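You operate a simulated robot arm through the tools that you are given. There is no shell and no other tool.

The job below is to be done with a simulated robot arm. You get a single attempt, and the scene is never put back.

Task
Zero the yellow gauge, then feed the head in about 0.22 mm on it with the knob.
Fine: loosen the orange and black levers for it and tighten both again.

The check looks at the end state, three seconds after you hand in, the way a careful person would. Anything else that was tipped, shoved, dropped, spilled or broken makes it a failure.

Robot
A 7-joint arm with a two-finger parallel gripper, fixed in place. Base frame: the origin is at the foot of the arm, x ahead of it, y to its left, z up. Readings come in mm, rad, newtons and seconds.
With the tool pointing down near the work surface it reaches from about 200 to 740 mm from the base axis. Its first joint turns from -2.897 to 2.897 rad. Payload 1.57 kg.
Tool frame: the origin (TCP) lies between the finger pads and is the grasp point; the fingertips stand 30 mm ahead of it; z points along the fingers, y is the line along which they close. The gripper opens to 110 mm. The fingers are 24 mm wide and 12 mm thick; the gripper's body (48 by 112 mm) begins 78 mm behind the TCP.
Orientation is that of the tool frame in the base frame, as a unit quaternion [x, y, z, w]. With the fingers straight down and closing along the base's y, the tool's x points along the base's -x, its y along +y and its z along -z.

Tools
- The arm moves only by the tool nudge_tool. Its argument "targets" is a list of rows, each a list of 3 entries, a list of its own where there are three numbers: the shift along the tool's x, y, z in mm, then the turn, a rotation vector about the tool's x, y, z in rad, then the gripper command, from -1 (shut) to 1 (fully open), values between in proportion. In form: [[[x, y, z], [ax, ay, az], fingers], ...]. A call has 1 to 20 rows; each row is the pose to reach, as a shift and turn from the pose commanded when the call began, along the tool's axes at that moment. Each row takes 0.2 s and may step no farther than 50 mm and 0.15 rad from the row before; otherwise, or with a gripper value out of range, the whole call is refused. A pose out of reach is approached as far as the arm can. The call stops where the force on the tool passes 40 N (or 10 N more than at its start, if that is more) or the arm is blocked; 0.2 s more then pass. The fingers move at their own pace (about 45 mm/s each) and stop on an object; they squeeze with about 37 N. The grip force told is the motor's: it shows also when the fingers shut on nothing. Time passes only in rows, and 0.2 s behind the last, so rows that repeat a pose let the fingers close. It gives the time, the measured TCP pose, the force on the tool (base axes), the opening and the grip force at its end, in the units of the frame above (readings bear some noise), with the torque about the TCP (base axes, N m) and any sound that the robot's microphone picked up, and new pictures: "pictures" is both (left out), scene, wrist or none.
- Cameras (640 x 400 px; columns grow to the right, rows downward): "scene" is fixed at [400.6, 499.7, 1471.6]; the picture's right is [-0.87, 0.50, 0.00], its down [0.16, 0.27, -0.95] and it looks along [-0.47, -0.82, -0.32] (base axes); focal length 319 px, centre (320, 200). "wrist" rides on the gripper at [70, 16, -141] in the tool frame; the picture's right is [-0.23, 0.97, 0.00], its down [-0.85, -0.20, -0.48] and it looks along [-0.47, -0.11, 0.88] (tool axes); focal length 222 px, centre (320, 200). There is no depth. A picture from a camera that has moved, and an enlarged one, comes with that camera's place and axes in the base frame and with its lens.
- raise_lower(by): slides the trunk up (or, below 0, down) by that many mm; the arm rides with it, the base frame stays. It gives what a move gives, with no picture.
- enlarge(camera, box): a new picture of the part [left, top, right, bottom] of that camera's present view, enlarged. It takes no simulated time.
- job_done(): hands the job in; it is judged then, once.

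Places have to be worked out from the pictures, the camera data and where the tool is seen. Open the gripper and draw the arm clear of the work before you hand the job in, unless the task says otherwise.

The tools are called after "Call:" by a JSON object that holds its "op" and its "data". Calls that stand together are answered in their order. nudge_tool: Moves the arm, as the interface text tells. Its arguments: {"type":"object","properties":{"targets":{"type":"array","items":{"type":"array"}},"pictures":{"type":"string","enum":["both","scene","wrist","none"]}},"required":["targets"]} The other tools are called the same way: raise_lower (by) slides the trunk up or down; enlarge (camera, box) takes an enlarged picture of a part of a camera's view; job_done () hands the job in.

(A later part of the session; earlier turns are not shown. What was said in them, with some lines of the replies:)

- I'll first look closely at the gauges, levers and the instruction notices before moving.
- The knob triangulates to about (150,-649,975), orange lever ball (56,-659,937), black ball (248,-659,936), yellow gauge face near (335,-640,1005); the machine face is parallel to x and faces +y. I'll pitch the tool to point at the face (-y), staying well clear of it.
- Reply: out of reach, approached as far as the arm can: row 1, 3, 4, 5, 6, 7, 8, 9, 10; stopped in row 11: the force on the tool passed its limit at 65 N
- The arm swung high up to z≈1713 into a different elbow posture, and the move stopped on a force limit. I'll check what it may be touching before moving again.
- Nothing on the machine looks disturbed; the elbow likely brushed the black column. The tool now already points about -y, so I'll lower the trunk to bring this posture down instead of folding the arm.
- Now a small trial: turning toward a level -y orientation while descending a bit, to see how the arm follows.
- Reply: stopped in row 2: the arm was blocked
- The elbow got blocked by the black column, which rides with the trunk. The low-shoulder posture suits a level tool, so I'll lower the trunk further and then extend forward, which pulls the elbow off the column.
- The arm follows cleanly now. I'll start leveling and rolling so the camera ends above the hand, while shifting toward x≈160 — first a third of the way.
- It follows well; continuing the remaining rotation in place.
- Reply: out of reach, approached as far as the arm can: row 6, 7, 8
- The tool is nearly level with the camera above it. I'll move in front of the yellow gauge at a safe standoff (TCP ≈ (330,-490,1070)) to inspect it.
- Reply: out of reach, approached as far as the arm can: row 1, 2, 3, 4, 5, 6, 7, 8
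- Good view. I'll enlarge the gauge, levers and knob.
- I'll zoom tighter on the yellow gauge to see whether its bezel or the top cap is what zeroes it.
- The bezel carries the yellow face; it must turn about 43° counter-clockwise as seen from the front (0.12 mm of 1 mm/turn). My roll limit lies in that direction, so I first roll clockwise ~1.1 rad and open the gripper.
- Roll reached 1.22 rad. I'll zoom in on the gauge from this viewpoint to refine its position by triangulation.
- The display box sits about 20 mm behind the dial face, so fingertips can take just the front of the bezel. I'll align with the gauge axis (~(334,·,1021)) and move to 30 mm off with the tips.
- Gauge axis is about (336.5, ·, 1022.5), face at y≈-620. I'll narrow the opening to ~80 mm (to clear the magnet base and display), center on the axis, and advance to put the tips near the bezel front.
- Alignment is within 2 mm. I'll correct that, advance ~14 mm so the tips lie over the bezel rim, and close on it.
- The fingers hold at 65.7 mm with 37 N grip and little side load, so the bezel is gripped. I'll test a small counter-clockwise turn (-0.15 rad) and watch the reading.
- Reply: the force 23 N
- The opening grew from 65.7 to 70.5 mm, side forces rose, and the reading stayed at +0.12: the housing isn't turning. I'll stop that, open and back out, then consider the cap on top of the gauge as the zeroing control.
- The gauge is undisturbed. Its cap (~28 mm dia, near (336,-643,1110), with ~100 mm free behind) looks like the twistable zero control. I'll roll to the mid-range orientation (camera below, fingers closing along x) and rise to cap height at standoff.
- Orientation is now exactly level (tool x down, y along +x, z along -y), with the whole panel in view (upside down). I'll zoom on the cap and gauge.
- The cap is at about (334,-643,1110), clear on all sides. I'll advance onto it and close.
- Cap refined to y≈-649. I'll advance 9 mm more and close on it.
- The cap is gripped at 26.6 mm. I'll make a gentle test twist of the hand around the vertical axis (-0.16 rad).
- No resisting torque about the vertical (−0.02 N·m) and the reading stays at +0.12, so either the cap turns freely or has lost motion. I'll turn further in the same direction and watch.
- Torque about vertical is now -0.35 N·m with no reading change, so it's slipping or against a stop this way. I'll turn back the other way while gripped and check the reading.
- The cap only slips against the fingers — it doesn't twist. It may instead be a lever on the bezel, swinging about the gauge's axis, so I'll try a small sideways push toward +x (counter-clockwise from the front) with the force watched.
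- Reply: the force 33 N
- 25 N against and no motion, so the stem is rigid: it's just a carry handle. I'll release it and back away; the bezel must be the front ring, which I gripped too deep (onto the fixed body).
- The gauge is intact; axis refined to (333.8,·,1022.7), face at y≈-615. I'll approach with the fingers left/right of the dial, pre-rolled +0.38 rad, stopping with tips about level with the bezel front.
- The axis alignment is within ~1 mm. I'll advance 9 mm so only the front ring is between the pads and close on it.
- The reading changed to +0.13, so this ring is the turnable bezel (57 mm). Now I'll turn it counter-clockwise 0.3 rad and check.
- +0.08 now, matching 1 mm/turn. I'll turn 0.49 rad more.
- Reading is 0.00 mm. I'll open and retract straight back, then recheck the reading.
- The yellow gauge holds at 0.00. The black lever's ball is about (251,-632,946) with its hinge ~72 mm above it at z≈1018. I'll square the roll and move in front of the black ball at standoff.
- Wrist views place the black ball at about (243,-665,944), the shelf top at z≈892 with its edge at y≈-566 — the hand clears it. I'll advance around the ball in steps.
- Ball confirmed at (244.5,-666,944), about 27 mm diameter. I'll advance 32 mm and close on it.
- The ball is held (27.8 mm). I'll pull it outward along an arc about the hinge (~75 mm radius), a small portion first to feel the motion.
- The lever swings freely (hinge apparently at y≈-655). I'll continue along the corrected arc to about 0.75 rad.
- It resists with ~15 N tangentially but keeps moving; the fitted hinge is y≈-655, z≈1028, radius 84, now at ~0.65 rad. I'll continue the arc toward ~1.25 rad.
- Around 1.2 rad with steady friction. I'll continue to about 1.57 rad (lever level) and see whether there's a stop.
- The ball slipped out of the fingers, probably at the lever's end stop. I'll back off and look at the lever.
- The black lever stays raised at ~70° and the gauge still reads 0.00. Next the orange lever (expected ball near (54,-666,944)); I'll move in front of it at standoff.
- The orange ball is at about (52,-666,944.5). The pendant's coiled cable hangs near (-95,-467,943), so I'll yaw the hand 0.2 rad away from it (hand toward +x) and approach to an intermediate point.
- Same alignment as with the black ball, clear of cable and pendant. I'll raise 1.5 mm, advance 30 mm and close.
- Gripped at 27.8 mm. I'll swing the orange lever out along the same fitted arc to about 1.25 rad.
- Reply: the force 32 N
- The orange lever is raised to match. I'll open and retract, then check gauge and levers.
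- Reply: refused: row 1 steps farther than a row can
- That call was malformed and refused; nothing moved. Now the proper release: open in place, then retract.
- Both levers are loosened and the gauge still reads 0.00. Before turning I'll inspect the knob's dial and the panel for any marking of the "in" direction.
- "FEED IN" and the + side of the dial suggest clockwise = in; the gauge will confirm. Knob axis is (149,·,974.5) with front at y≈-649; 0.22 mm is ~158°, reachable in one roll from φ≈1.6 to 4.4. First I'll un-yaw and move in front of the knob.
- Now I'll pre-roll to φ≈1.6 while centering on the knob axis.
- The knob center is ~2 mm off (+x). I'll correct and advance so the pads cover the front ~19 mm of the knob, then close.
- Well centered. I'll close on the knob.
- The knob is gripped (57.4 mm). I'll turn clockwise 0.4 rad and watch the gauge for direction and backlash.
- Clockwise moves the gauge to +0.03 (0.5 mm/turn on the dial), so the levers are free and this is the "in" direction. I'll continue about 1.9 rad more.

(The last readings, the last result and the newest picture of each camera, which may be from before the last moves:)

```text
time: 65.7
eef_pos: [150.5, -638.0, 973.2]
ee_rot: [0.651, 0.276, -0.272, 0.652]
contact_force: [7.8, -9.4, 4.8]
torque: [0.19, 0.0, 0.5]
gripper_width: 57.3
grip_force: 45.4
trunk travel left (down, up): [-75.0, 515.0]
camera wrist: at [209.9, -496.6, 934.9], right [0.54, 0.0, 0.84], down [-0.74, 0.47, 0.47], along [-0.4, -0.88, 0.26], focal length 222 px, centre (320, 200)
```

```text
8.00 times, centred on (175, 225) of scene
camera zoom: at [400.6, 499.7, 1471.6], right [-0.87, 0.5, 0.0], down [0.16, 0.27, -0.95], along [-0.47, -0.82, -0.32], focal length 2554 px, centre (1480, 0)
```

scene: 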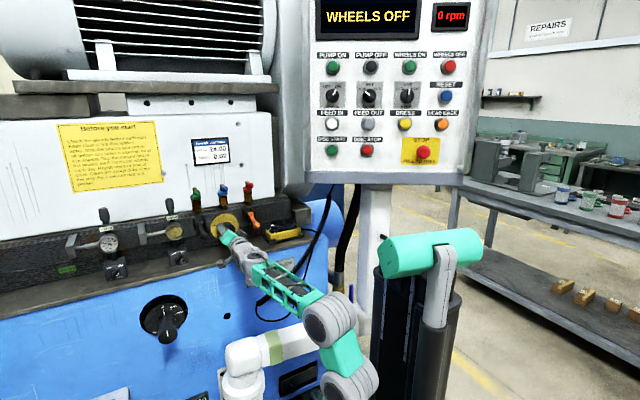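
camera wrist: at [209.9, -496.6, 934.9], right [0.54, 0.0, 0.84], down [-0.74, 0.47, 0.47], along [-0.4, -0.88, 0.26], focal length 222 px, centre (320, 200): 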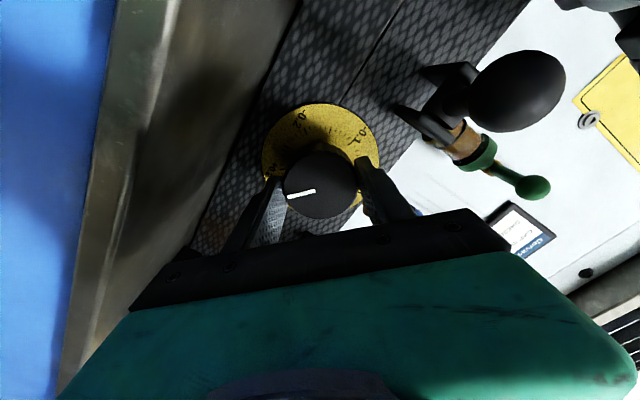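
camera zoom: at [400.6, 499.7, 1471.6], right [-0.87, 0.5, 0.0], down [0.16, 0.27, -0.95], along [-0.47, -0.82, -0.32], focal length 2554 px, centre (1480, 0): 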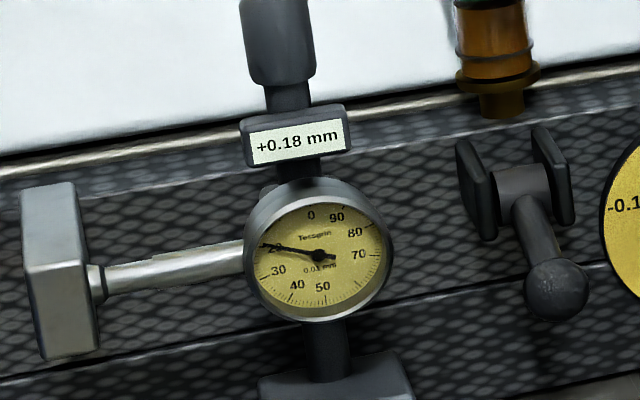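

+0.18 (about 0.185 by angle). I'll turn 0.44 rad more toward +0.22.

Call:
{"op": "nudge_tool", "data": {"targets": [[[0, 0, 0], [0, 0, 0.11], -0.2], [[0, 0, 0], [0, 0, 0.22], -0.2], [[0, 0, 0], [0, 0, 0.33], -0.2], [[0, 0, 0], [0, 0, 0.44], -0.2], [[0, 0, 0], [0, 0, 0.44], -0.2]], "pictures": "wrist"}}

Call:
{"op": "enlarge", "data": {"camera": "scene", "box": [150, 200, 200, 250]}}

Call:
{"op": "enlarge", "data": {"camera": "wrist", "box": [220, 60, 420, 240]}}

```text
time: 66.9
eef_pos: [150.0, -638.5, 972.1]
ee_rot: [0.696, 0.127, -0.125, 0.696]
contact_force: [15.4, -16.8, 13.9]
torque: [0.27, -0.01, 0.22]
gripper_width: 57.6
grip_force: 45.5
trunk travel left (down, up): [-75.0, 515.0]
camera wrist: at [220.8, -496.6, 964.4], right [0.13, 0.0, 0.99], down [-0.87, 0.48, 0.11], along [-0.47, -0.88, 0.06], focal length 222 px, centre (320, 200)
```

wrist: 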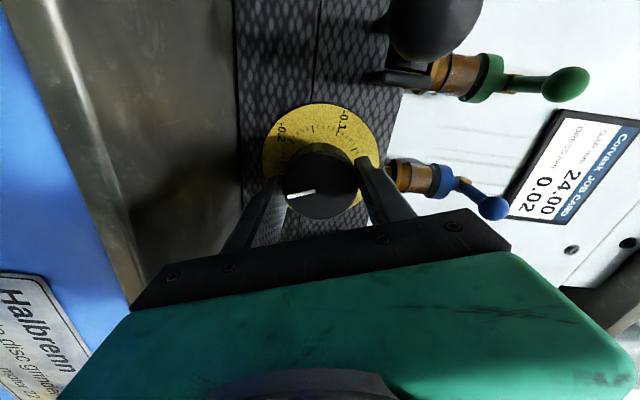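

```text
8.00 times, centred on (175, 225) of scene
camera zoom: at [400.6, 499.7, 1471.6], right [-0.87, 0.5, 0.0], down [0.16, 0.27, -0.95], along [-0.47, -0.82, -0.32], focal length 2554 px, centre (1480, 0)
```

zoom: 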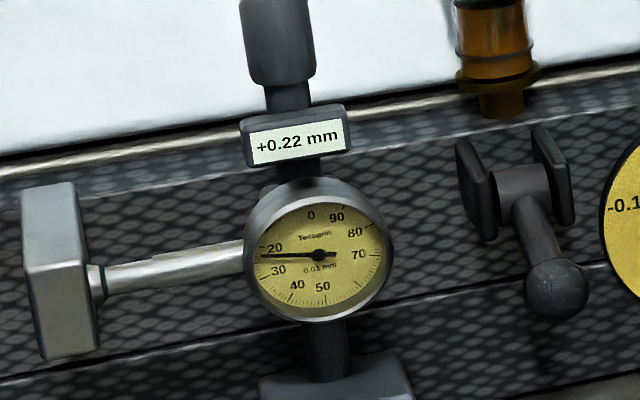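

```text
2.22 times, centred on (320, 150) of wrist
camera zoom: at [220.8, -496.6, 964.4], right [0.13, 0.0, 0.99], down [-0.87, 0.48, 0.11], along [-0.47, -0.88, 0.06], focal length 494 px, centre (320, 311)
```

zoom: 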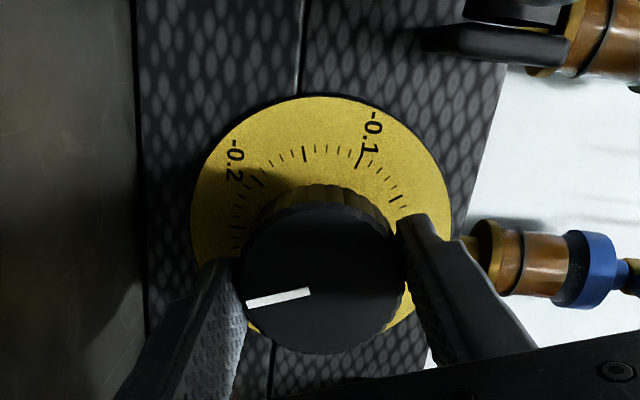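

Gauge reads +0.22 mm. I'll open, let it settle, retract, and recheck.

Call:
{"op": "nudge_tool", "data": {"targets": [[[0, 0, 0], [0, 0, 0], 0.1], [[0, 0, 0], [0, 0, 0], 0.4], [[0, 0, 0], [0, 0, 0], 0.45], [[0, 0, -20], [0, 0, 0], 0.45], [[0, 0, -50], [0, 0, 0], 0.45], [[0, 0, -90], [0, 0, 0], 0.45], [[0, 0, -110], [0, 0, 0], 0.45]], "pictures": "wrist"}}

Call:
{"op": "enlarge", "data": {"camera": "scene", "box": [150, 200, 200, 250]}}

Call:
{"op": "enlarge", "data": {"camera": "scene", "box": [190, 195, 270, 255]}}

```text
time: 68.5
eef_pos: [148.4, -529.0, 973.0]
ee_rot: [0.696, 0.128, -0.126, 0.695]
contact_force: [0.5, 0.3, 0.1]
torque: [-0.05, 0.03, -0.01]
gripper_width: 79.8
grip_force: 0.1
trunk travel left (down, up): [-75.0, 515.0]
camera wrist: at [219.5, -386.8, 964.9], right [0.13, 0.0, 0.99], down [-0.87, 0.48, 0.11], along [-0.47, -0.88, 0.06], focal length 222 px, centre (320, 200)
```

wrist: 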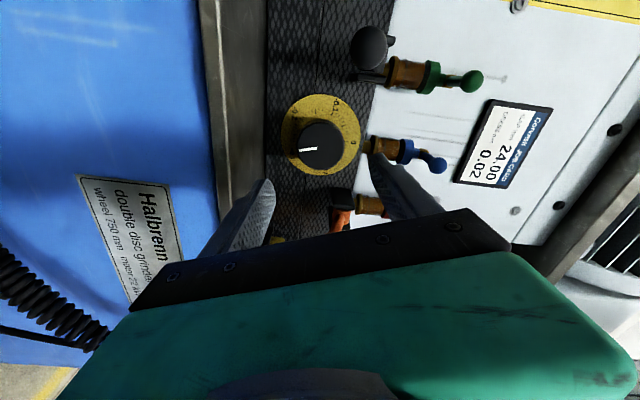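

```text
8.00 times, centred on (175, 225) of scene
camera zoom: at [400.6, 499.7, 1471.6], right [-0.87, 0.5, 0.0], down [0.16, 0.27, -0.95], along [-0.47, -0.82, -0.32], focal length 2554 px, centre (1480, 0)
```

zoom: 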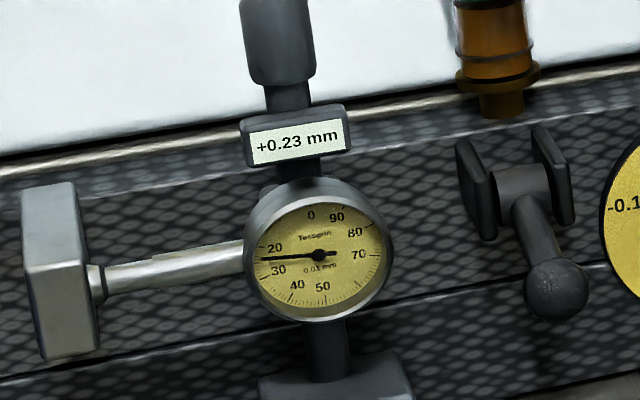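

```text
6.67 times, centred on (230, 225) of scene
camera zoom: at [400.6, 499.7, 1471.6], right [-0.87, 0.5, 0.0], down [0.16, 0.27, -0.95], along [-0.47, -0.82, -0.32], focal length 2129 px, centre (920, 33)
```

zoom: 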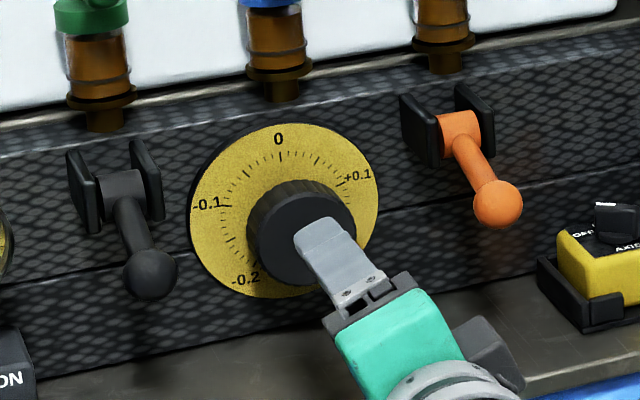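

It settled at +0.23 after release. I'll see what clamping does to it. Black ball now sits at about (244.5,-578,998) (lever ≈1.2 rad). I'll back off, roll level and line up in front of it.

Call:
{"op": "nudge_tool", "data": {"targets": [[[0, 0, -30], [0, 0, -0.13], 0], [[15, 10, -39], [0, 0, -0.26], 0], [[30, 20, -39], [0, 0, -0.4], 0], [[45, 30, -39], [0, 0, -0.54], 0], [[60, 42, -39], [0, 0, -0.68], 0], [[81, 57.3, -39], [0, 0, -0.82], 0], [[81, 57.3, -39], [0, 0, -0.96], 0], [[81, 57.3, -39], [0, 0, -1.1], 0], [[81, 57.3, -39], [0, 0, -1.208], 0]], "pictures": "both"}}

Call:
{"op": "enlarge", "data": {"camera": "wrist", "box": [220, 60, 420, 240]}}

Call:
{"op": "enlarge", "data": {"camera": "scene", "box": [150, 190, 270, 265]}}

```text
time: 70.5
eef_pos: [244.7, -487.7, 996.8]
ee_rot: [0.501, 0.501, -0.498, 0.5]
contact_force: [0.1, -0.3, 0.0]
torque: [0.02, 0.03, 0.0]
gripper_width: 55.1
grip_force: 0.0
trunk travel left (down, up): [-75.0, 515.0]
camera wrist: at [260.9, -346.4, 928.7], right [0.97, 0.0, 0.23], down [-0.2, 0.48, 0.86], along [-0.11, -0.88, 0.46], focal length 222 px, centre (320, 200)
```

scene: 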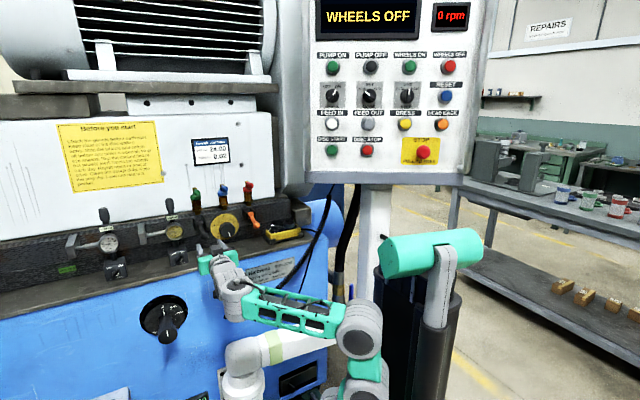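
wrist: 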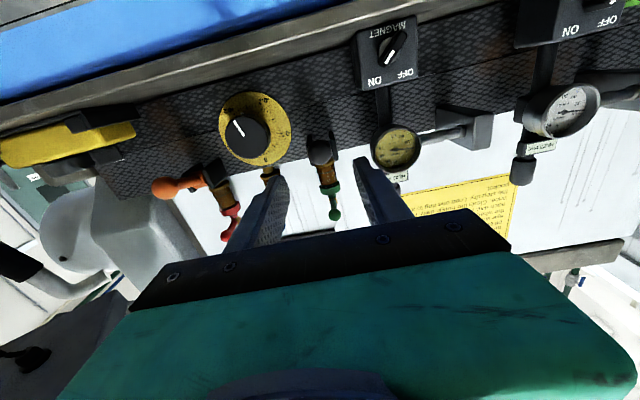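

```text
2.22 times, centred on (320, 150) of wrist
camera zoom: at [260.9, -346.4, 928.7], right [0.97, 0.0, 0.23], down [-0.2, 0.48, 0.86], along [-0.11, -0.88, 0.46], focal length 494 px, centre (320, 311)
```

zoom: 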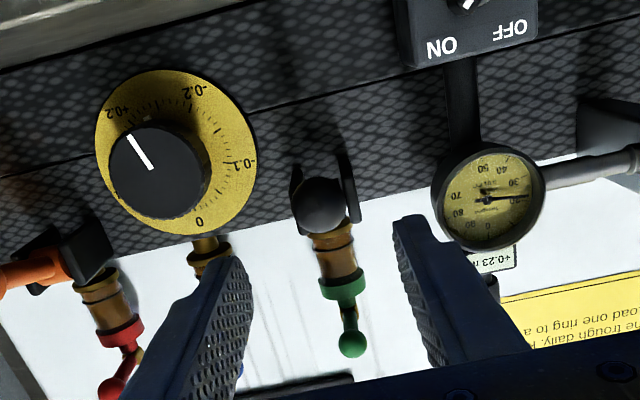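

```text
5.33 times, centred on (210, 228) of scene
camera zoom: at [400.6, 499.7, 1471.6], right [-0.87, 0.5, 0.0], down [0.16, 0.27, -0.95], along [-0.47, -0.82, -0.32], focal length 1703 px, centre (907, 53)
```

zoom: 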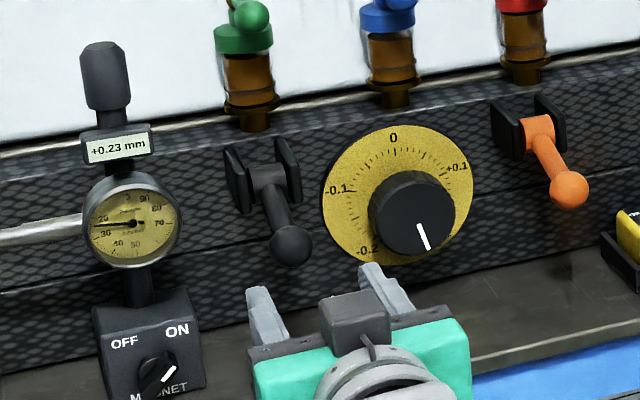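

Black ball at about (245,-578,994). I'll advance and grip it.

Call:
{"op": "nudge_tool", "data": {"targets": [[[2, 0.3, 25], [0, 0, 0], 0], [[2, 0.3, 50], [0, 0, 0], 0], [[2, 0.3, 66], [0, 0, 0], 0], [[2, 0.3, 76], [0, 0, 0], 0], [[2, 0.3, 76], [0, 0, 0], -0.4], [[2, 0.3, 76], [0, 0, 0], -1], [[2, 0.3, 76], [0, 0, 0], -1]], "pictures": "wrist"}}

```text
time: 72.1
eef_pos: [244.4, -566.4, 994.2]
ee_rot: [0.501, 0.5, -0.498, 0.501]
contact_force: [-2.8, -2.1, 0.0]
torque: [0.01, 0.01, -0.09]
gripper_width: 27.6
grip_force: 23.7
trunk travel left (down, up): [-75.0, 515.0]
camera wrist: at [260.8, -423.7, 926.9], right [0.97, 0.0, 0.23], down [-0.2, 0.48, 0.86], along [-0.11, -0.88, 0.46], focal length 222 px, centre (320, 200)
```

wrist: 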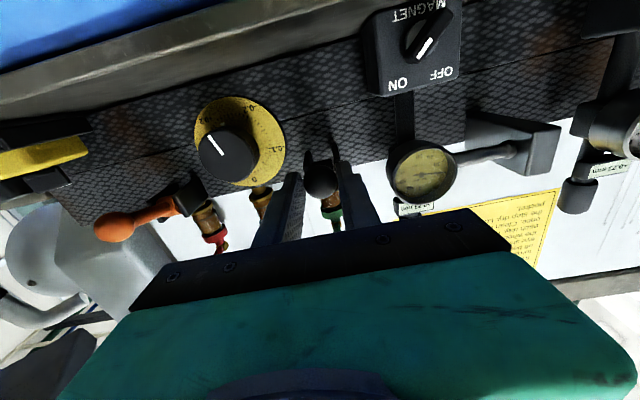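

Gripped. I'll swing the black lever back down along the arc to its original tight position, with a slight overtravel at the end.

Call:
{"op": "nudge_tool", "data": {"targets": [[[11.5, 0, 6.2], [0, 0, 0], -1], [[21.5, 0, 13.8], [0, 0, 0], -1], [[30.3, 0, 22.8], [0, 0, 0], -1], [[37.7, 0, 33], [0, 0, 0], -1], [[43.5, 0, 44.2], [0, 0, 0], -1], [[47.5, 0, 56.1], [0, 0, 0], -1], [[49.7, 0, 66], [0, 0, 0], -1], [[50.3, 0, 74], [0, 0, 0], -1], [[50.1, 0, 81], [0, 0, 0], -1], [[49.5, 0, 86], [0, 0, 0], -1]], "pictures": "wrist"}}

Call:
{"op": "enlarge", "data": {"camera": "scene", "box": [150, 190, 270, 265]}}

```text
time: 74.3
eef_pos: [244.8, -651.2, 943.4]
ee_rot: [0.502, 0.501, -0.498, 0.499]
contact_force: [-12.7, 14.3, -19.6]
torque: [-0.85, -0.02, -0.01]
gripper_width: 27.4
grip_force: 38.0
trunk travel left (down, up): [-75.0, 515.0]
camera wrist: at [260.8, -509.1, 875.5], right [0.97, 0.0, 0.23], down [-0.2, 0.47, 0.86], along [-0.11, -0.88, 0.46], focal length 222 px, centre (320, 200)
```

wrist: 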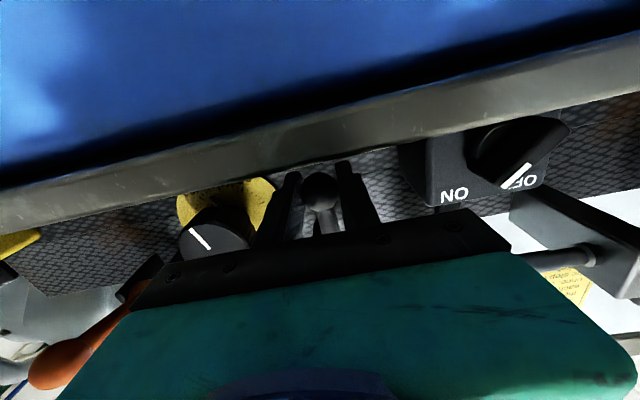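

```text
5.33 times, centred on (210, 228) of scene
camera zoom: at [400.6, 499.7, 1471.6], right [-0.87, 0.5, 0.0], down [0.16, 0.27, -0.95], along [-0.47, -0.82, -0.32], focal length 1703 px, centre (907, 53)
```

zoom: 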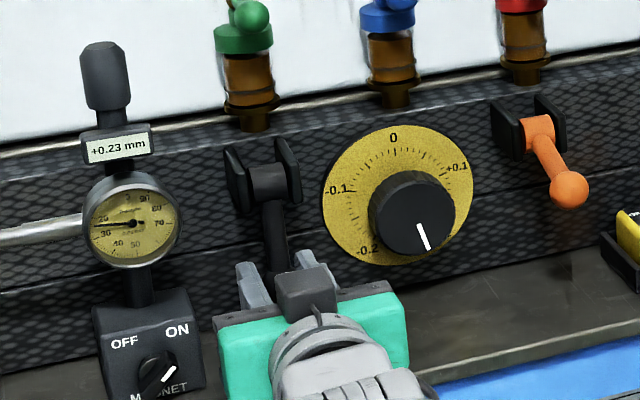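

Almost seated (about 3 mm short by offset); the gauge is steady at +0.23. I'll press a few mm further to seat it against its stop.

Call:
{"op": "nudge_tool", "data": {"targets": [[[0, 0, 2], [0, 0, 0], -1], [[0, 0, 4], [0, 0, 0], -1], [[0, 0, 6], [0, 0, 0], -1]], "pictures": "none"}}

Call:
{"op": "enlarge", "data": {"camera": "scene", "box": [150, 190, 230, 265]}}

```text
time: 75.1
eef_pos: [244.5, -656.3, 944.2]
ee_rot: [0.503, 0.5, -0.498, 0.5]
contact_force: [-13.7, 12.0, -22.5]
torque: [-0.84, -0.01, 0.03]
gripper_width: 27.6
grip_force: 38.1
trunk travel left (down, up): [-75.0, 515.0]
```

```text
5.33 times, centred on (190, 228) of scene
camera zoom: at [400.6, 499.7, 1471.6], right [-0.87, 0.5, 0.0], down [0.16, 0.27, -0.95], along [-0.47, -0.82, -0.32], focal length 1703 px, centre (1013, 53)
```

zoom: 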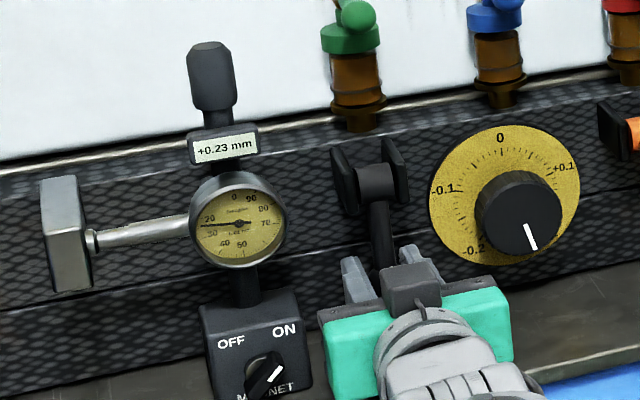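

It has moved slightly past the original position. I'll release, back off and compare the lever's angle with the original picture.

Call:
{"op": "nudge_tool", "data": {"targets": [[[0, 0, 6], [0, 0, 0], -0.5], [[0, 0, 6], [0, 0, 0], 0], [[0, 0, 6], [0, 0, 0], 0], [[0, 0, -20], [0, 0, 0], 0], [[0, 0, -50], [0, 0, 0], 0], [[0, 0, -84], [0, 0, 0], 0]], "pictures": "wrist"}}

Call:
{"op": "enlarge", "data": {"camera": "scene", "box": [160, 190, 250, 270]}}

Call:
{"op": "enlarge", "data": {"camera": "wrist", "box": [240, 20, 440, 200]}}

```text
time: 76.5
eef_pos: [246.8, -572.9, 947.2]
ee_rot: [0.501, 0.5, -0.497, 0.501]
contact_force: [0.6, -0.5, -0.9]
torque: [-0.03, 0.01, 0.02]
gripper_width: 54.6
grip_force: 0.2
trunk travel left (down, up): [-75.0, 515.0]
camera wrist: at [261.4, -431.6, 878.3], right [0.97, 0.0, 0.23], down [-0.2, 0.48, 0.86], along [-0.11, -0.88, 0.46], focal length 222 px, centre (320, 200)
```

wrist: 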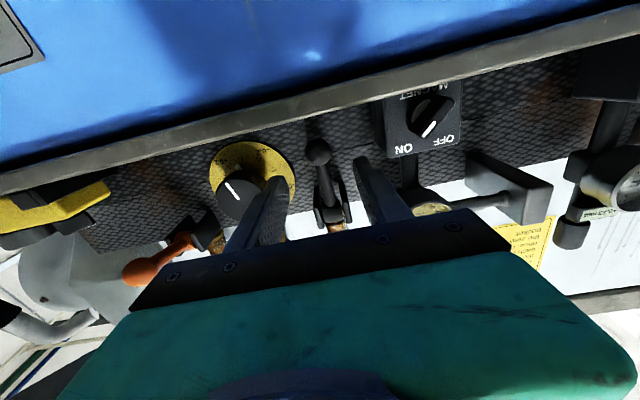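

```text
5.00 times, centred on (205, 230) of scene
camera zoom: at [400.6, 499.7, 1471.6], right [-0.87, 0.5, 0.0], down [0.16, 0.27, -0.95], along [-0.47, -0.82, -0.32], focal length 1596 px, centre (895, 50)
```

zoom: 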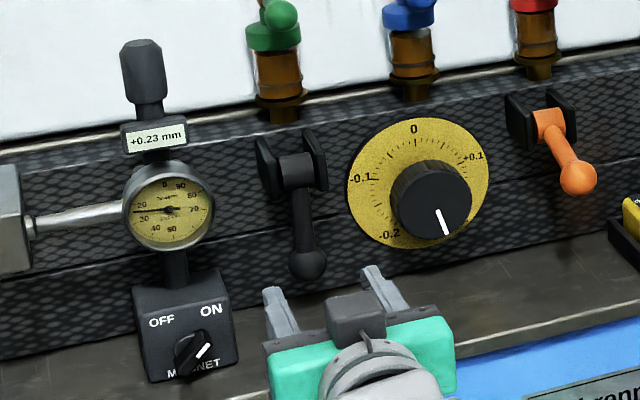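

```text
2.22 times, centred on (340, 110) of wrist
camera zoom: at [261.4, -431.6, 878.3], right [0.97, 0.0, 0.23], down [-0.2, 0.48, 0.86], along [-0.11, -0.88, 0.46], focal length 494 px, centre (276, 400)
```

zoom: 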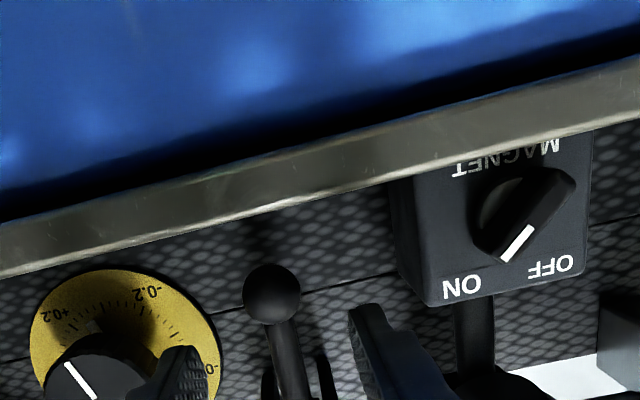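

The black lever looks back at its original place with the gauge steady at +0.23. To be sure it is fully seated, I'll press the ball inward with closed fingertips, gently.

Call:
{"op": "nudge_tool", "data": {"targets": [[[2, -2, 10], [0, 0, 0], -1], [[2, -2, 20], [0, 0, 0], -1], [[2, -2, 30], [0, 0, 0], -1], [[2, -2, 38], [0, 0, 0], -1], [[2, -2, 44], [0, 0, 0], -1], [[2, -2, 48], [0, 0, 0], -1]], "pictures": "wrist"}}

```text
time: 77.9
eef_pos: [243.1, -616.7, 943.5]
ee_rot: [0.502, 0.501, -0.498, 0.5]
contact_force: [-2.6, 31.6, -5.1]
torque: [0.17, -0.14, -0.07]
gripper_width: 0.1
grip_force: 21.1
trunk travel left (down, up): [-75.0, 515.0]
stopped in row 6: the force on the tool passed its limit at 48 N (the readings are from after the stop); the commanded pose is now the measured one
camera wrist: at [259.7, -475.2, 875.3], right [0.97, 0.0, 0.23], down [-0.2, 0.47, 0.86], along [-0.11, -0.88, 0.46], focal length 222 px, centre (320, 200)
```

wrist: 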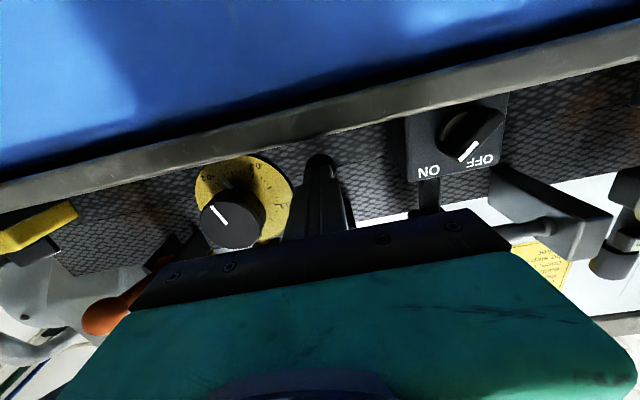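

Solid stop at 48 N with no movement: the black lever is fully tight. I'll back off and read the gauge precisely before dealing with the orange lever.

Call:
{"op": "nudge_tool", "data": {"targets": [[[0, 0, -20], [0, 0, 0], -1], [[0, 0, -60], [0, 0, 0], -0.5], [[-20, 0, -100], [0, 0, 0], 0], [[-45, 0, -120], [0, 0, 0], 0]], "pictures": "wrist"}}

Call:
{"op": "enlarge", "data": {"camera": "scene", "box": [165, 221, 187, 243]}}

Call:
{"op": "enlarge", "data": {"camera": "wrist", "box": [360, 100, 440, 190]}}

```text
time: 78.9
eef_pos: [241.9, -500.7, 987.8]
ee_rot: [0.503, 0.501, -0.498, 0.498]
contact_force: [0.7, -0.1, -0.6]
torque: [-0.02, 0.03, -0.01]
gripper_width: 55.1
grip_force: 0.1
trunk travel left (down, up): [-75.0, 515.0]
camera wrist: at [258.2, -358.6, 919.6], right [0.97, 0.0, 0.23], down [-0.2, 0.47, 0.86], along [-0.11, -0.88, 0.46], focal length 222 px, centre (320, 200)
```

wrist: 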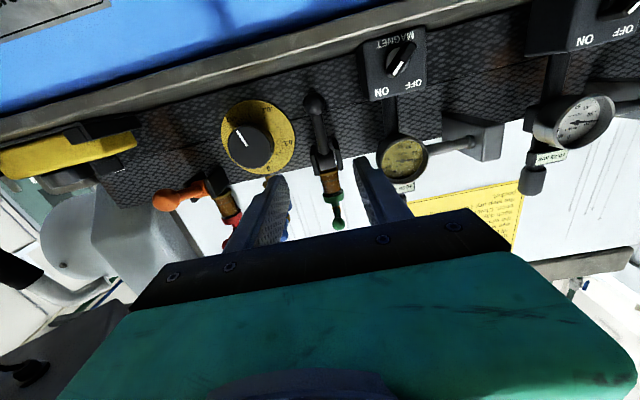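

```text
16.00 times, centred on (176, 232) of scene
camera zoom: at [400.6, 499.7, 1471.6], right [-0.87, 0.5, 0.0], down [0.16, 0.27, -0.95], along [-0.47, -0.82, -0.32], focal length 5108 px, centre (2624, -312)
```

zoom: 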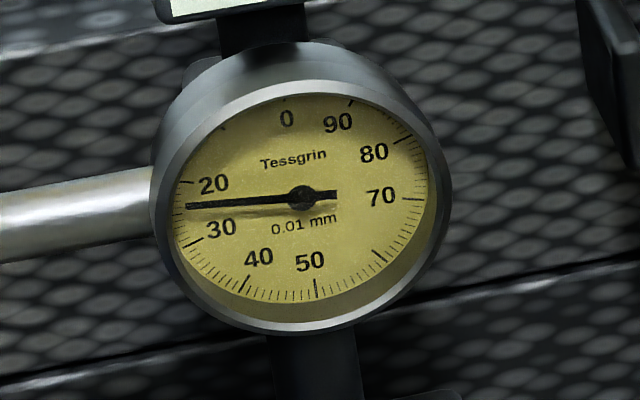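

```text
4.44 times, centred on (400, 145) of wrist
camera zoom: at [258.2, -358.6, 919.6], right [0.97, 0.0, 0.23], down [-0.2, 0.47, 0.86], along [-0.11, -0.88, 0.46], focal length 987 px, centre (-36, 444)
```

zoom: 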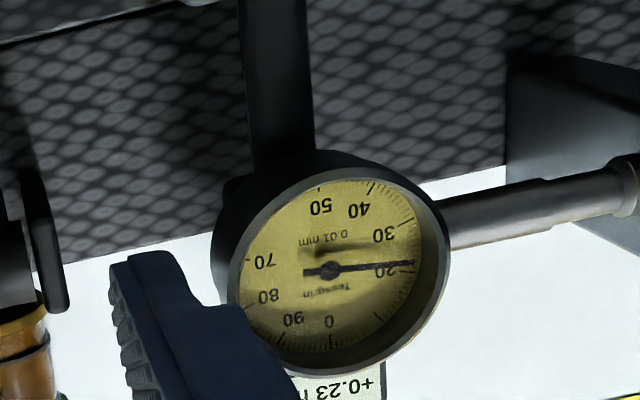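

Gauge reads +0.23. I'll check the white gauge's label too, since I want to be sure nothing else changed unexpectedly.

Call:
{"op": "enlarge", "data": {"camera": "wrist", "box": [510, 80, 630, 200]}}

Call:
{"op": "enlarge", "data": {"camera": "scene", "box": [80, 200, 200, 280]}}

```text
3.33 times, centred on (570, 140) of wrist
camera zoom: at [258.2, -358.6, 919.6], right [0.97, 0.0, 0.23], down [-0.2, 0.47, 0.86], along [-0.11, -0.88, 0.46], focal length 740 px, centre (-513, 400)
```

zoom: 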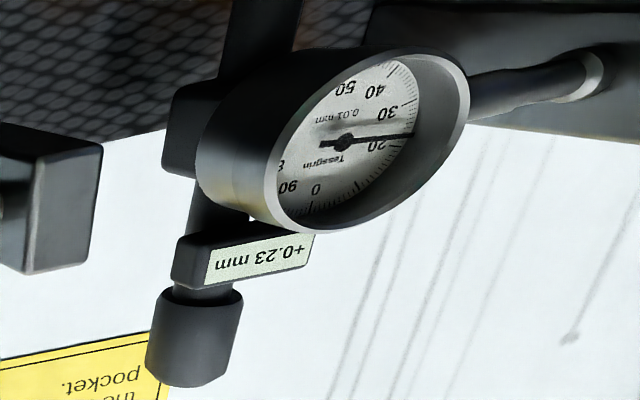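

```text
5.00 times, centred on (140, 240) of scene
camera zoom: at [400.6, 499.7, 1471.6], right [-0.87, 0.5, 0.0], down [0.16, 0.27, -0.95], along [-0.47, -0.82, -0.32], focal length 1596 px, centre (1220, 0)
```

zoom: 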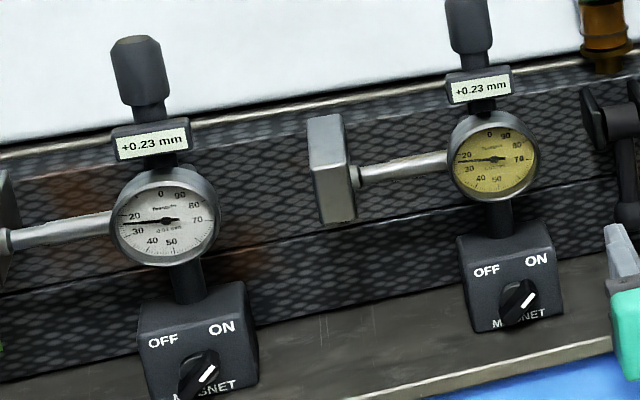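

Both gauges agree on a feed of +0.23 mm, within "about 0.22". Now the orange lever: its ball should be near (52,-578,995). I'll go to a standoff with the same 0.2 rad yaw.

Call:
{"op": "nudge_tool", "data": {"targets": [[[-2, -43, -8], [0.05, 0, 0], 0], [[-4, -86, -10.7], [0.1, 0, 0], 0], [[-6, -130, -10.7], [0.15, 0, 0], 0], [[-8, -172, -10.7], [0.2, 0, 0], 0]], "pictures": "both"}}

Call:
{"op": "enlarge", "data": {"camera": "wrist", "box": [220, 60, 420, 240]}}

Call:
{"op": "enlarge", "data": {"camera": "scene", "box": [180, 190, 300, 270]}}

```text
time: 79.9
eef_pos: [70.5, -489.0, 993.9]
ee_rot: [0.549, 0.449, -0.545, 0.446]
contact_force: [0.0, -0.2, -0.6]
torque: [-0.04, 0.01, -0.04]
gripper_width: 54.7
grip_force: 0.1
trunk travel left (down, up): [-75.0, 515.0]
camera wrist: at [114.9, -353.7, 927.2], right [0.95, -0.2, 0.23], down [-0.1, 0.5, 0.86], along [-0.28, -0.84, 0.46], focal length 222 px, centre (320, 200)
```

scene: 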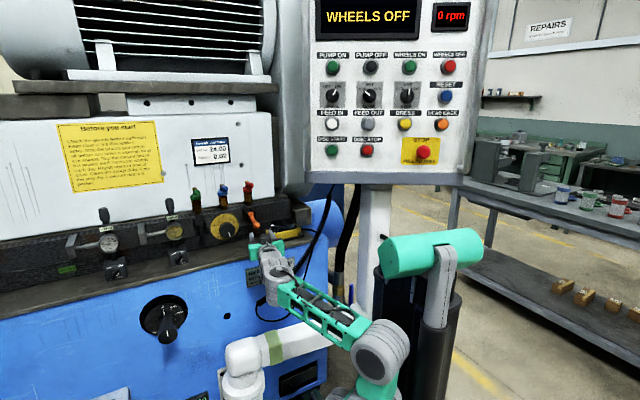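
wrist: 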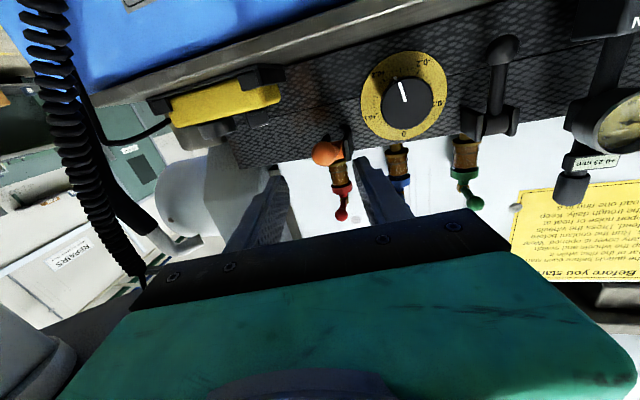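

```text
2.22 times, centred on (320, 150) of wrist
camera zoom: at [114.9, -353.7, 927.2], right [0.95, -0.2, 0.23], down [-0.1, 0.5, 0.86], along [-0.28, -0.84, 0.46], focal length 494 px, centre (320, 311)
```

zoom: 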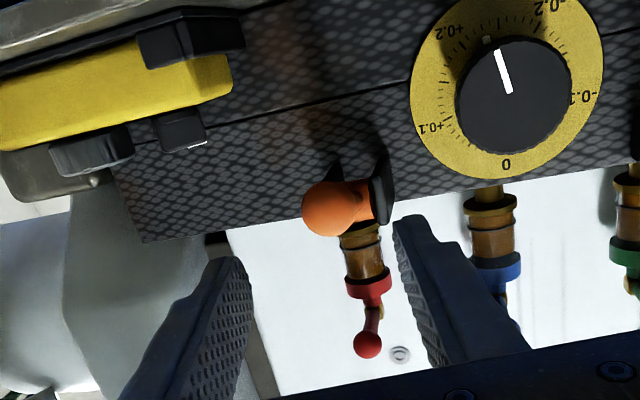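

```text
5.00 times, centred on (240, 230) of scene
camera zoom: at [400.6, 499.7, 1471.6], right [-0.87, 0.5, 0.0], down [0.16, 0.27, -0.95], along [-0.47, -0.82, -0.32], focal length 1596 px, centre (720, 50)
```

zoom: 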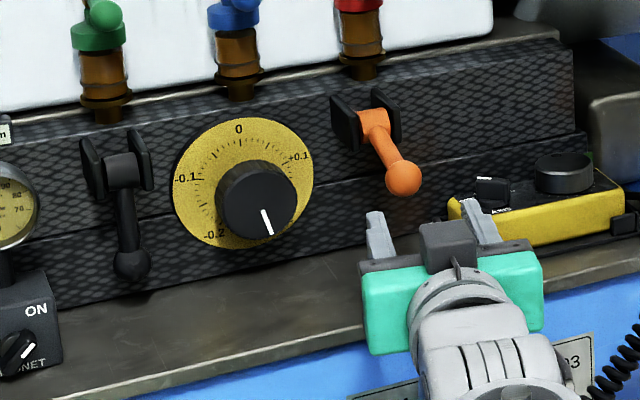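

The orange ball is at about (55,-578,995). I'll advance 77 mm with a small lateral correction and grip it.

Call:
{"op": "nudge_tool", "data": {"targets": [[[-1.5, 3, 25], [0, 0, 0], 0], [[-1.5, 3, 50], [0, 0, 0], 0], [[-1.5, 3, 66], [0, 0, 0], 0], [[-1.5, 3, 77], [0, 0, 0], 0], [[-1.5, 3, 77], [0, 0, 0], -0.4], [[-1.5, 3, 77], [0, 0, 0], -1], [[-1.5, 3, 77], [0, 0, 0], -1]], "pictures": "wrist"}}

```text
time: 81.5
eef_pos: [59.6, -566.3, 994.2]
ee_rot: [0.551, 0.449, -0.545, 0.446]
contact_force: [1.2, -4.3, 1.1]
torque: [-0.04, -0.02, 0.02]
gripper_width: 27.8
grip_force: 23.8
trunk travel left (down, up): [-75.0, 515.0]
camera wrist: at [103.1, -430.0, 927.5], right [0.95, -0.19, 0.23], down [-0.1, 0.5, 0.86], along [-0.28, -0.84, 0.46], focal length 222 px, centre (320, 200)
```

wrist: 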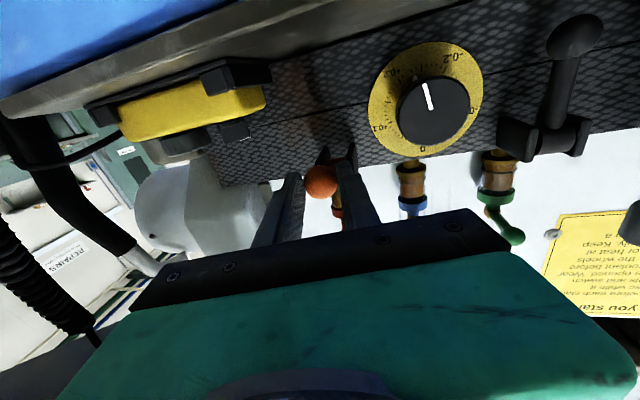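

Gripped. Swinging the orange lever back down along the arc.

Call:
{"op": "nudge_tool", "data": {"targets": [[[11.5, 1.2, 6.1], [0, 0, 0], -1], [[21.5, 2.7, 13.5], [0, 0, 0], -1], [[30.3, 4.5, 22.3], [0, 0, 0], -1], [[37.7, 6.6, 32.3], [0, 0, 0], -1], [[43.5, 8.8, 43.3], [0, 0, 0], -1], [[47.5, 11.2, 55], [0, 0, 0], -1], [[50, 13.1, 64.7], [0, 0, 0], -1], [[51, 14.7, 72.5], [0, 0, 0], -1], [[51, 16.1, 79.4], [0, 0, 0], -1], [[50.5, 17.1, 84.3], [0, 0, 0], -1], [[50, 17.9, 88.2], [0, 0, 0], -1]], "pictures": "both"}}

Call:
{"op": "enlarge", "data": {"camera": "scene", "box": [150, 190, 290, 280]}}

```text
time: 83.9
eef_pos: [56.4, -656.2, 943.4]
ee_rot: [0.553, 0.448, -0.546, 0.443]
contact_force: [-24.9, 14.0, -18.5]
torque: [-0.87, 0.13, -0.11]
gripper_width: 27.4
grip_force: 38.4
trunk travel left (down, up): [-75.0, 515.0]
camera wrist: at [99.9, -519.6, 876.0], right [0.95, -0.2, 0.23], down [-0.1, 0.5, 0.86], along [-0.29, -0.84, 0.45], focal length 222 px, centre (320, 200)
```

scene: 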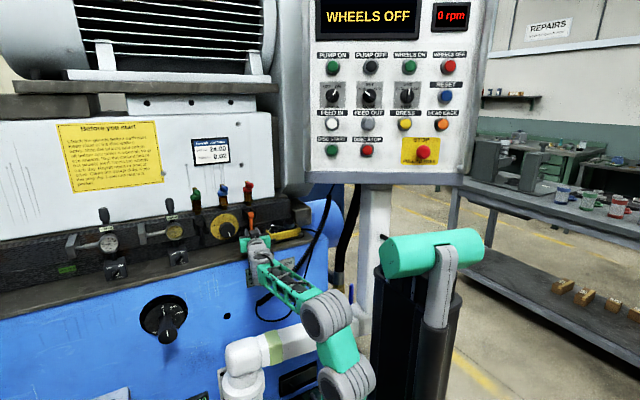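
wrist: 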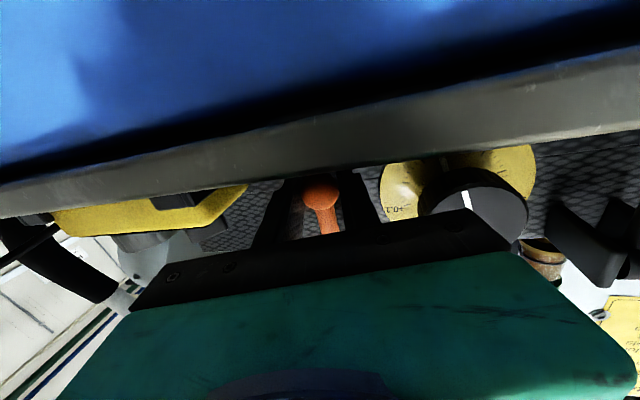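

```text
4.44 times, centred on (220, 235) of scene
camera zoom: at [400.6, 499.7, 1471.6], right [-0.87, 0.5, 0.0], down [0.16, 0.27, -0.95], along [-0.47, -0.82, -0.32], focal length 1419 px, centre (764, 44)
```

zoom: 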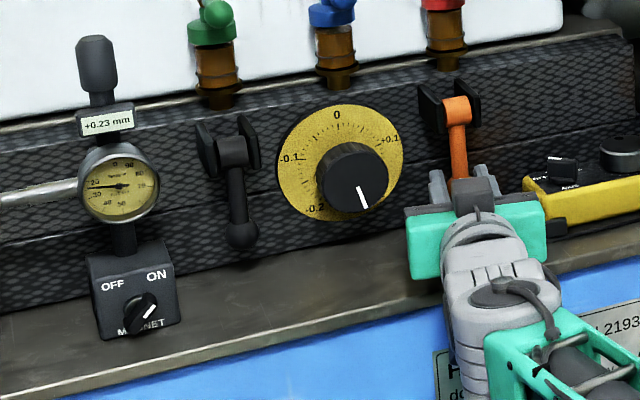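

The lever is down at its original place and the gauge still reads +0.23. I'll release, back off and press it with closed fingertips to verify seating, as with the black one.

Call:
{"op": "nudge_tool", "data": {"targets": [[[0, 0, 0], [0, 0, 0], -0.5], [[0, 0, 0], [0, 0, 0], 0], [[0, 0, 0], [0, 0, 0], 0], [[0, 0, -25], [0, 0, 0], 0], [[0, 0, -55], [0, 0, 0], 0], [[0, 0, -85], [0, 0, 0], 0]], "pictures": "wrist"}}

Call:
{"op": "enlarge", "data": {"camera": "wrist", "box": [240, 20, 440, 200]}}

Call:
{"op": "enlarge", "data": {"camera": "scene", "box": [180, 190, 300, 270]}}

```text
time: 85.3
eef_pos: [76.3, -571.8, 943.9]
ee_rot: [0.55, 0.45, -0.545, 0.446]
contact_force: [-0.5, -0.2, -0.5]
torque: [-0.05, -0.02, 0.02]
gripper_width: 55.3
grip_force: 0.0
trunk travel left (down, up): [-75.0, 515.0]
camera wrist: at [120.4, -435.6, 876.9], right [0.95, -0.2, 0.23], down [-0.1, 0.5, 0.86], along [-0.28, -0.84, 0.46], focal length 222 px, centre (320, 200)
```

wrist: 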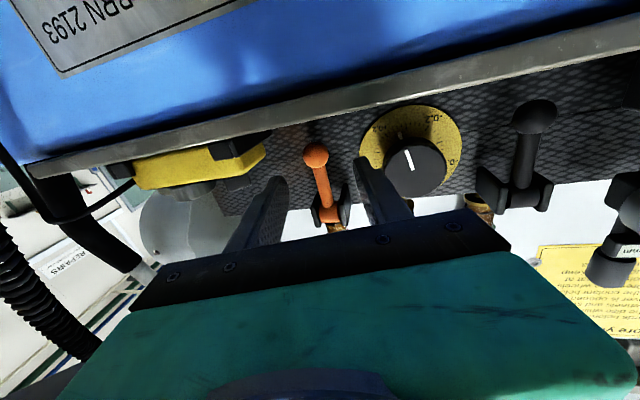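

```text
2.22 times, centred on (340, 110) of wrist
camera zoom: at [120.4, -435.6, 876.9], right [0.95, -0.2, 0.23], down [-0.1, 0.5, 0.86], along [-0.28, -0.84, 0.46], focal length 494 px, centre (276, 400)
```

zoom: 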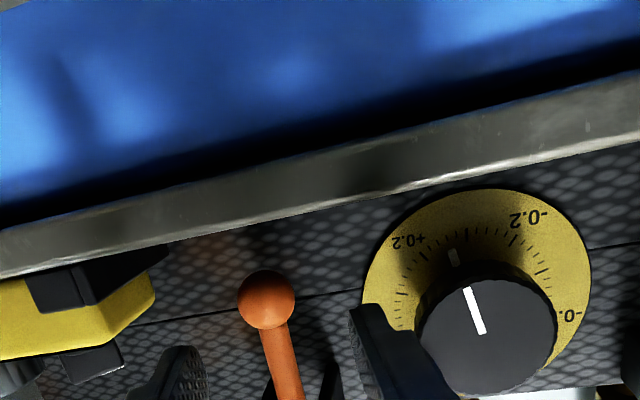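

```text
5.00 times, centred on (240, 230) of scene
camera zoom: at [400.6, 499.7, 1471.6], right [-0.87, 0.5, 0.0], down [0.16, 0.27, -0.95], along [-0.47, -0.82, -0.32], focal length 1596 px, centre (720, 50)
```

zoom: 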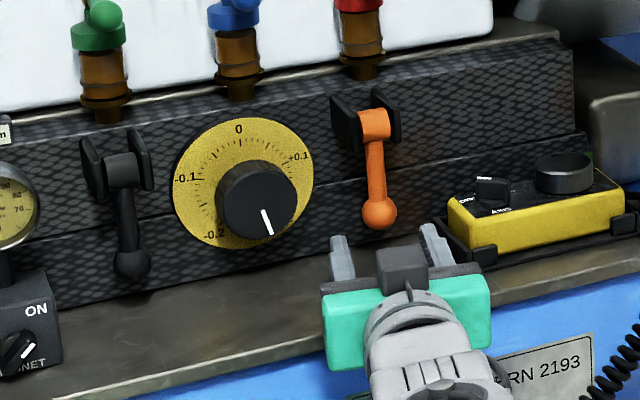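

The orange lever matches its original position. I'll press the ball inward gently with closed fingers to confirm it's at its stop.

Call:
{"op": "nudge_tool", "data": {"targets": [[[0, 0, 10], [0, 0, 0], -1], [[0, 0, 20], [0, 0, 0], -1], [[0, 0, 30], [0, 0, 0], -1], [[0, 0, 40], [0, 0, 0], -1], [[0, 0, 46], [0, 0, 0], -1], [[0, 0, 50], [0, 0, 0], -1], [[0, 0, 53], [0, 0, 0], -1], [[0, 0, 56], [0, 0, 0], -1]], "pictures": "wrist"}}

```text
time: 86.8
eef_pos: [66.1, -618.6, 944.2]
ee_rot: [0.55, 0.45, -0.544, 0.446]
contact_force: [7.7, 33.9, -4.3]
torque: [0.22, -0.1, -0.08]
gripper_width: 0.0
grip_force: 21.0
trunk travel left (down, up): [-75.0, 515.0]
stopped in row 7: the force on the tool passed its limit at 47 N (the readings are from after the stop); the commanded pose is now the measured one
camera wrist: at [110.8, -482.6, 877.4], right [0.95, -0.2, 0.23], down [-0.1, 0.5, 0.86], along [-0.28, -0.84, 0.46], focal length 222 px, centre (320, 200)
```

wrist: 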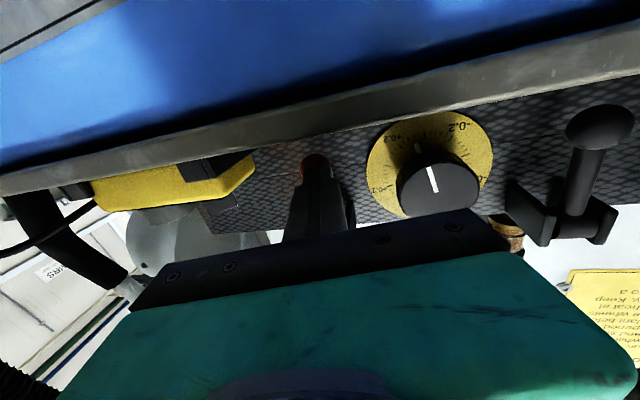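

Solid stop at the same depth as the black lever, so both are tight. I'll retract well clear with the gripper open and do a final check.

Call:
{"op": "nudge_tool", "data": {"targets": [[[0, 0, -20], [0, 0, 0], -1], [[0, 0, -55], [0, 0, 0], -0.5], [[-10, 0, -90], [0, 0, 0], 0], [[-25, 0, -125], [0, 0, 0], 0.5], [[-40, 5, -160], [0, 0, 0], 0.8], [[-55, 10, -190], [0, 0, 0], 1]], "pictures": "both"}}

Call:
{"op": "enlarge", "data": {"camera": "scene", "box": [80, 190, 200, 280]}}

Call:
{"op": "enlarge", "data": {"camera": "scene", "box": [180, 180, 330, 270]}}

```text
time: 88.2
eef_pos: [112.3, -438.8, 1001.0]
ee_rot: [0.552, 0.45, -0.545, 0.443]
contact_force: [1.4, 0.4, -0.6]
torque: [0.03, -0.01, 0.0]
gripper_width: 96.5
grip_force: 0.1
trunk travel left (down, up): [-75.0, 515.0]
camera wrist: at [156.8, -302.5, 933.7], right [0.95, -0.2, 0.23], down [-0.1, 0.5, 0.86], along [-0.28, -0.84, 0.45], focal length 222 px, centre (320, 200)
```

scene: 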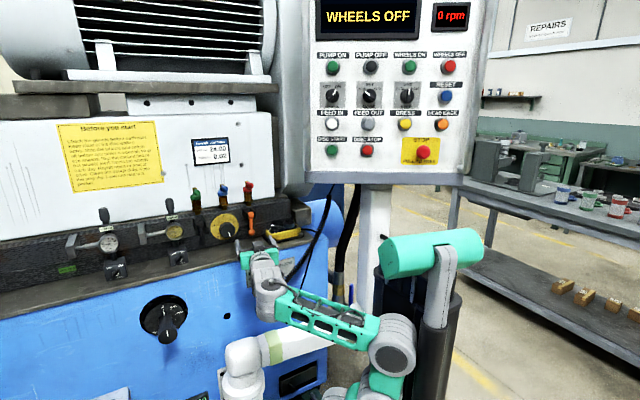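
wrist: 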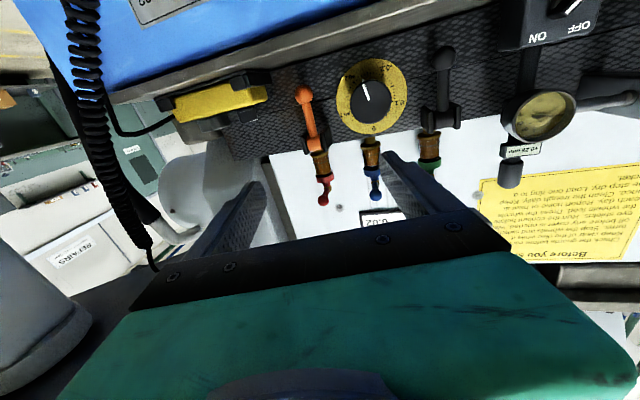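

```text
4.44 times, centred on (140, 235) of scene
camera zoom: at [400.6, 499.7, 1471.6], right [-0.87, 0.5, 0.0], down [0.16, 0.27, -0.95], along [-0.47, -0.82, -0.32], focal length 1419 px, centre (1120, 44)
```

zoom: 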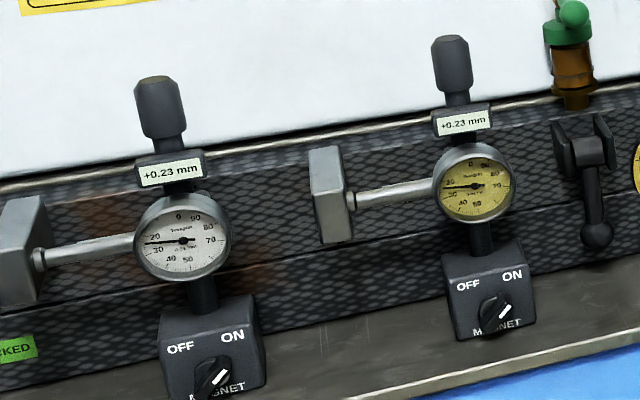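

```text
4.27 times, centred on (255, 225) of scene
camera zoom: at [400.6, 499.7, 1471.6], right [-0.87, 0.5, 0.0], down [0.16, 0.27, -0.95], along [-0.47, -0.82, -0.32], focal length 1362 px, centre (597, 93)
```

zoom: 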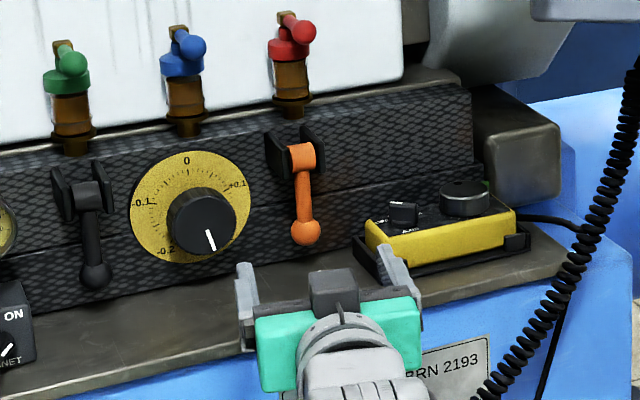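

Everything is in its end state: yellow gauge zeroed and now reading +0.23 mm of feed on the dial (about 0.22), both levers back tight, nothing else disturbed, and the arm clear with the gripper open. Handing in.

Call:
{"op": "job_done", "data": {}}

```text
The job is handed in.
```

I zeroed the yellow gauge and fed the head in with the knob. The gauge reads +0.23 mm, about 0.01 mm over the 0.22 you asked for. The job is handed in.

- **Gauge:** I turned the bezel from +0.12 to 0.00. It stayed at 0.00 after I let go and while both levers were loosened.
- **Feed:** Clockwise on the knob reads + on the gauge, and I took that as "in". It showed +0.22 while I held the knob and settled at +0.23 when I released it. The white gauge also reads +0.23. I left it, because correcting it meant loosening the levers again.
- **Levers:** Both the orange and black levers are back in their original positions. I pressed each one, and it stopped solid at about 47 N. The reading did not change as I tightened them.
- **Wrong tries and contact:**
  - Before I found the bezel, I gripped and twisted the yellow gauge's body, and pushed its top handle with about 26 N. Neither moved it.
  - In the first move the arm swung up unexpectedly and stopped on a force limit, most likely against its own column. I saw no damage.

The arm is clear of the work with the gripper open.
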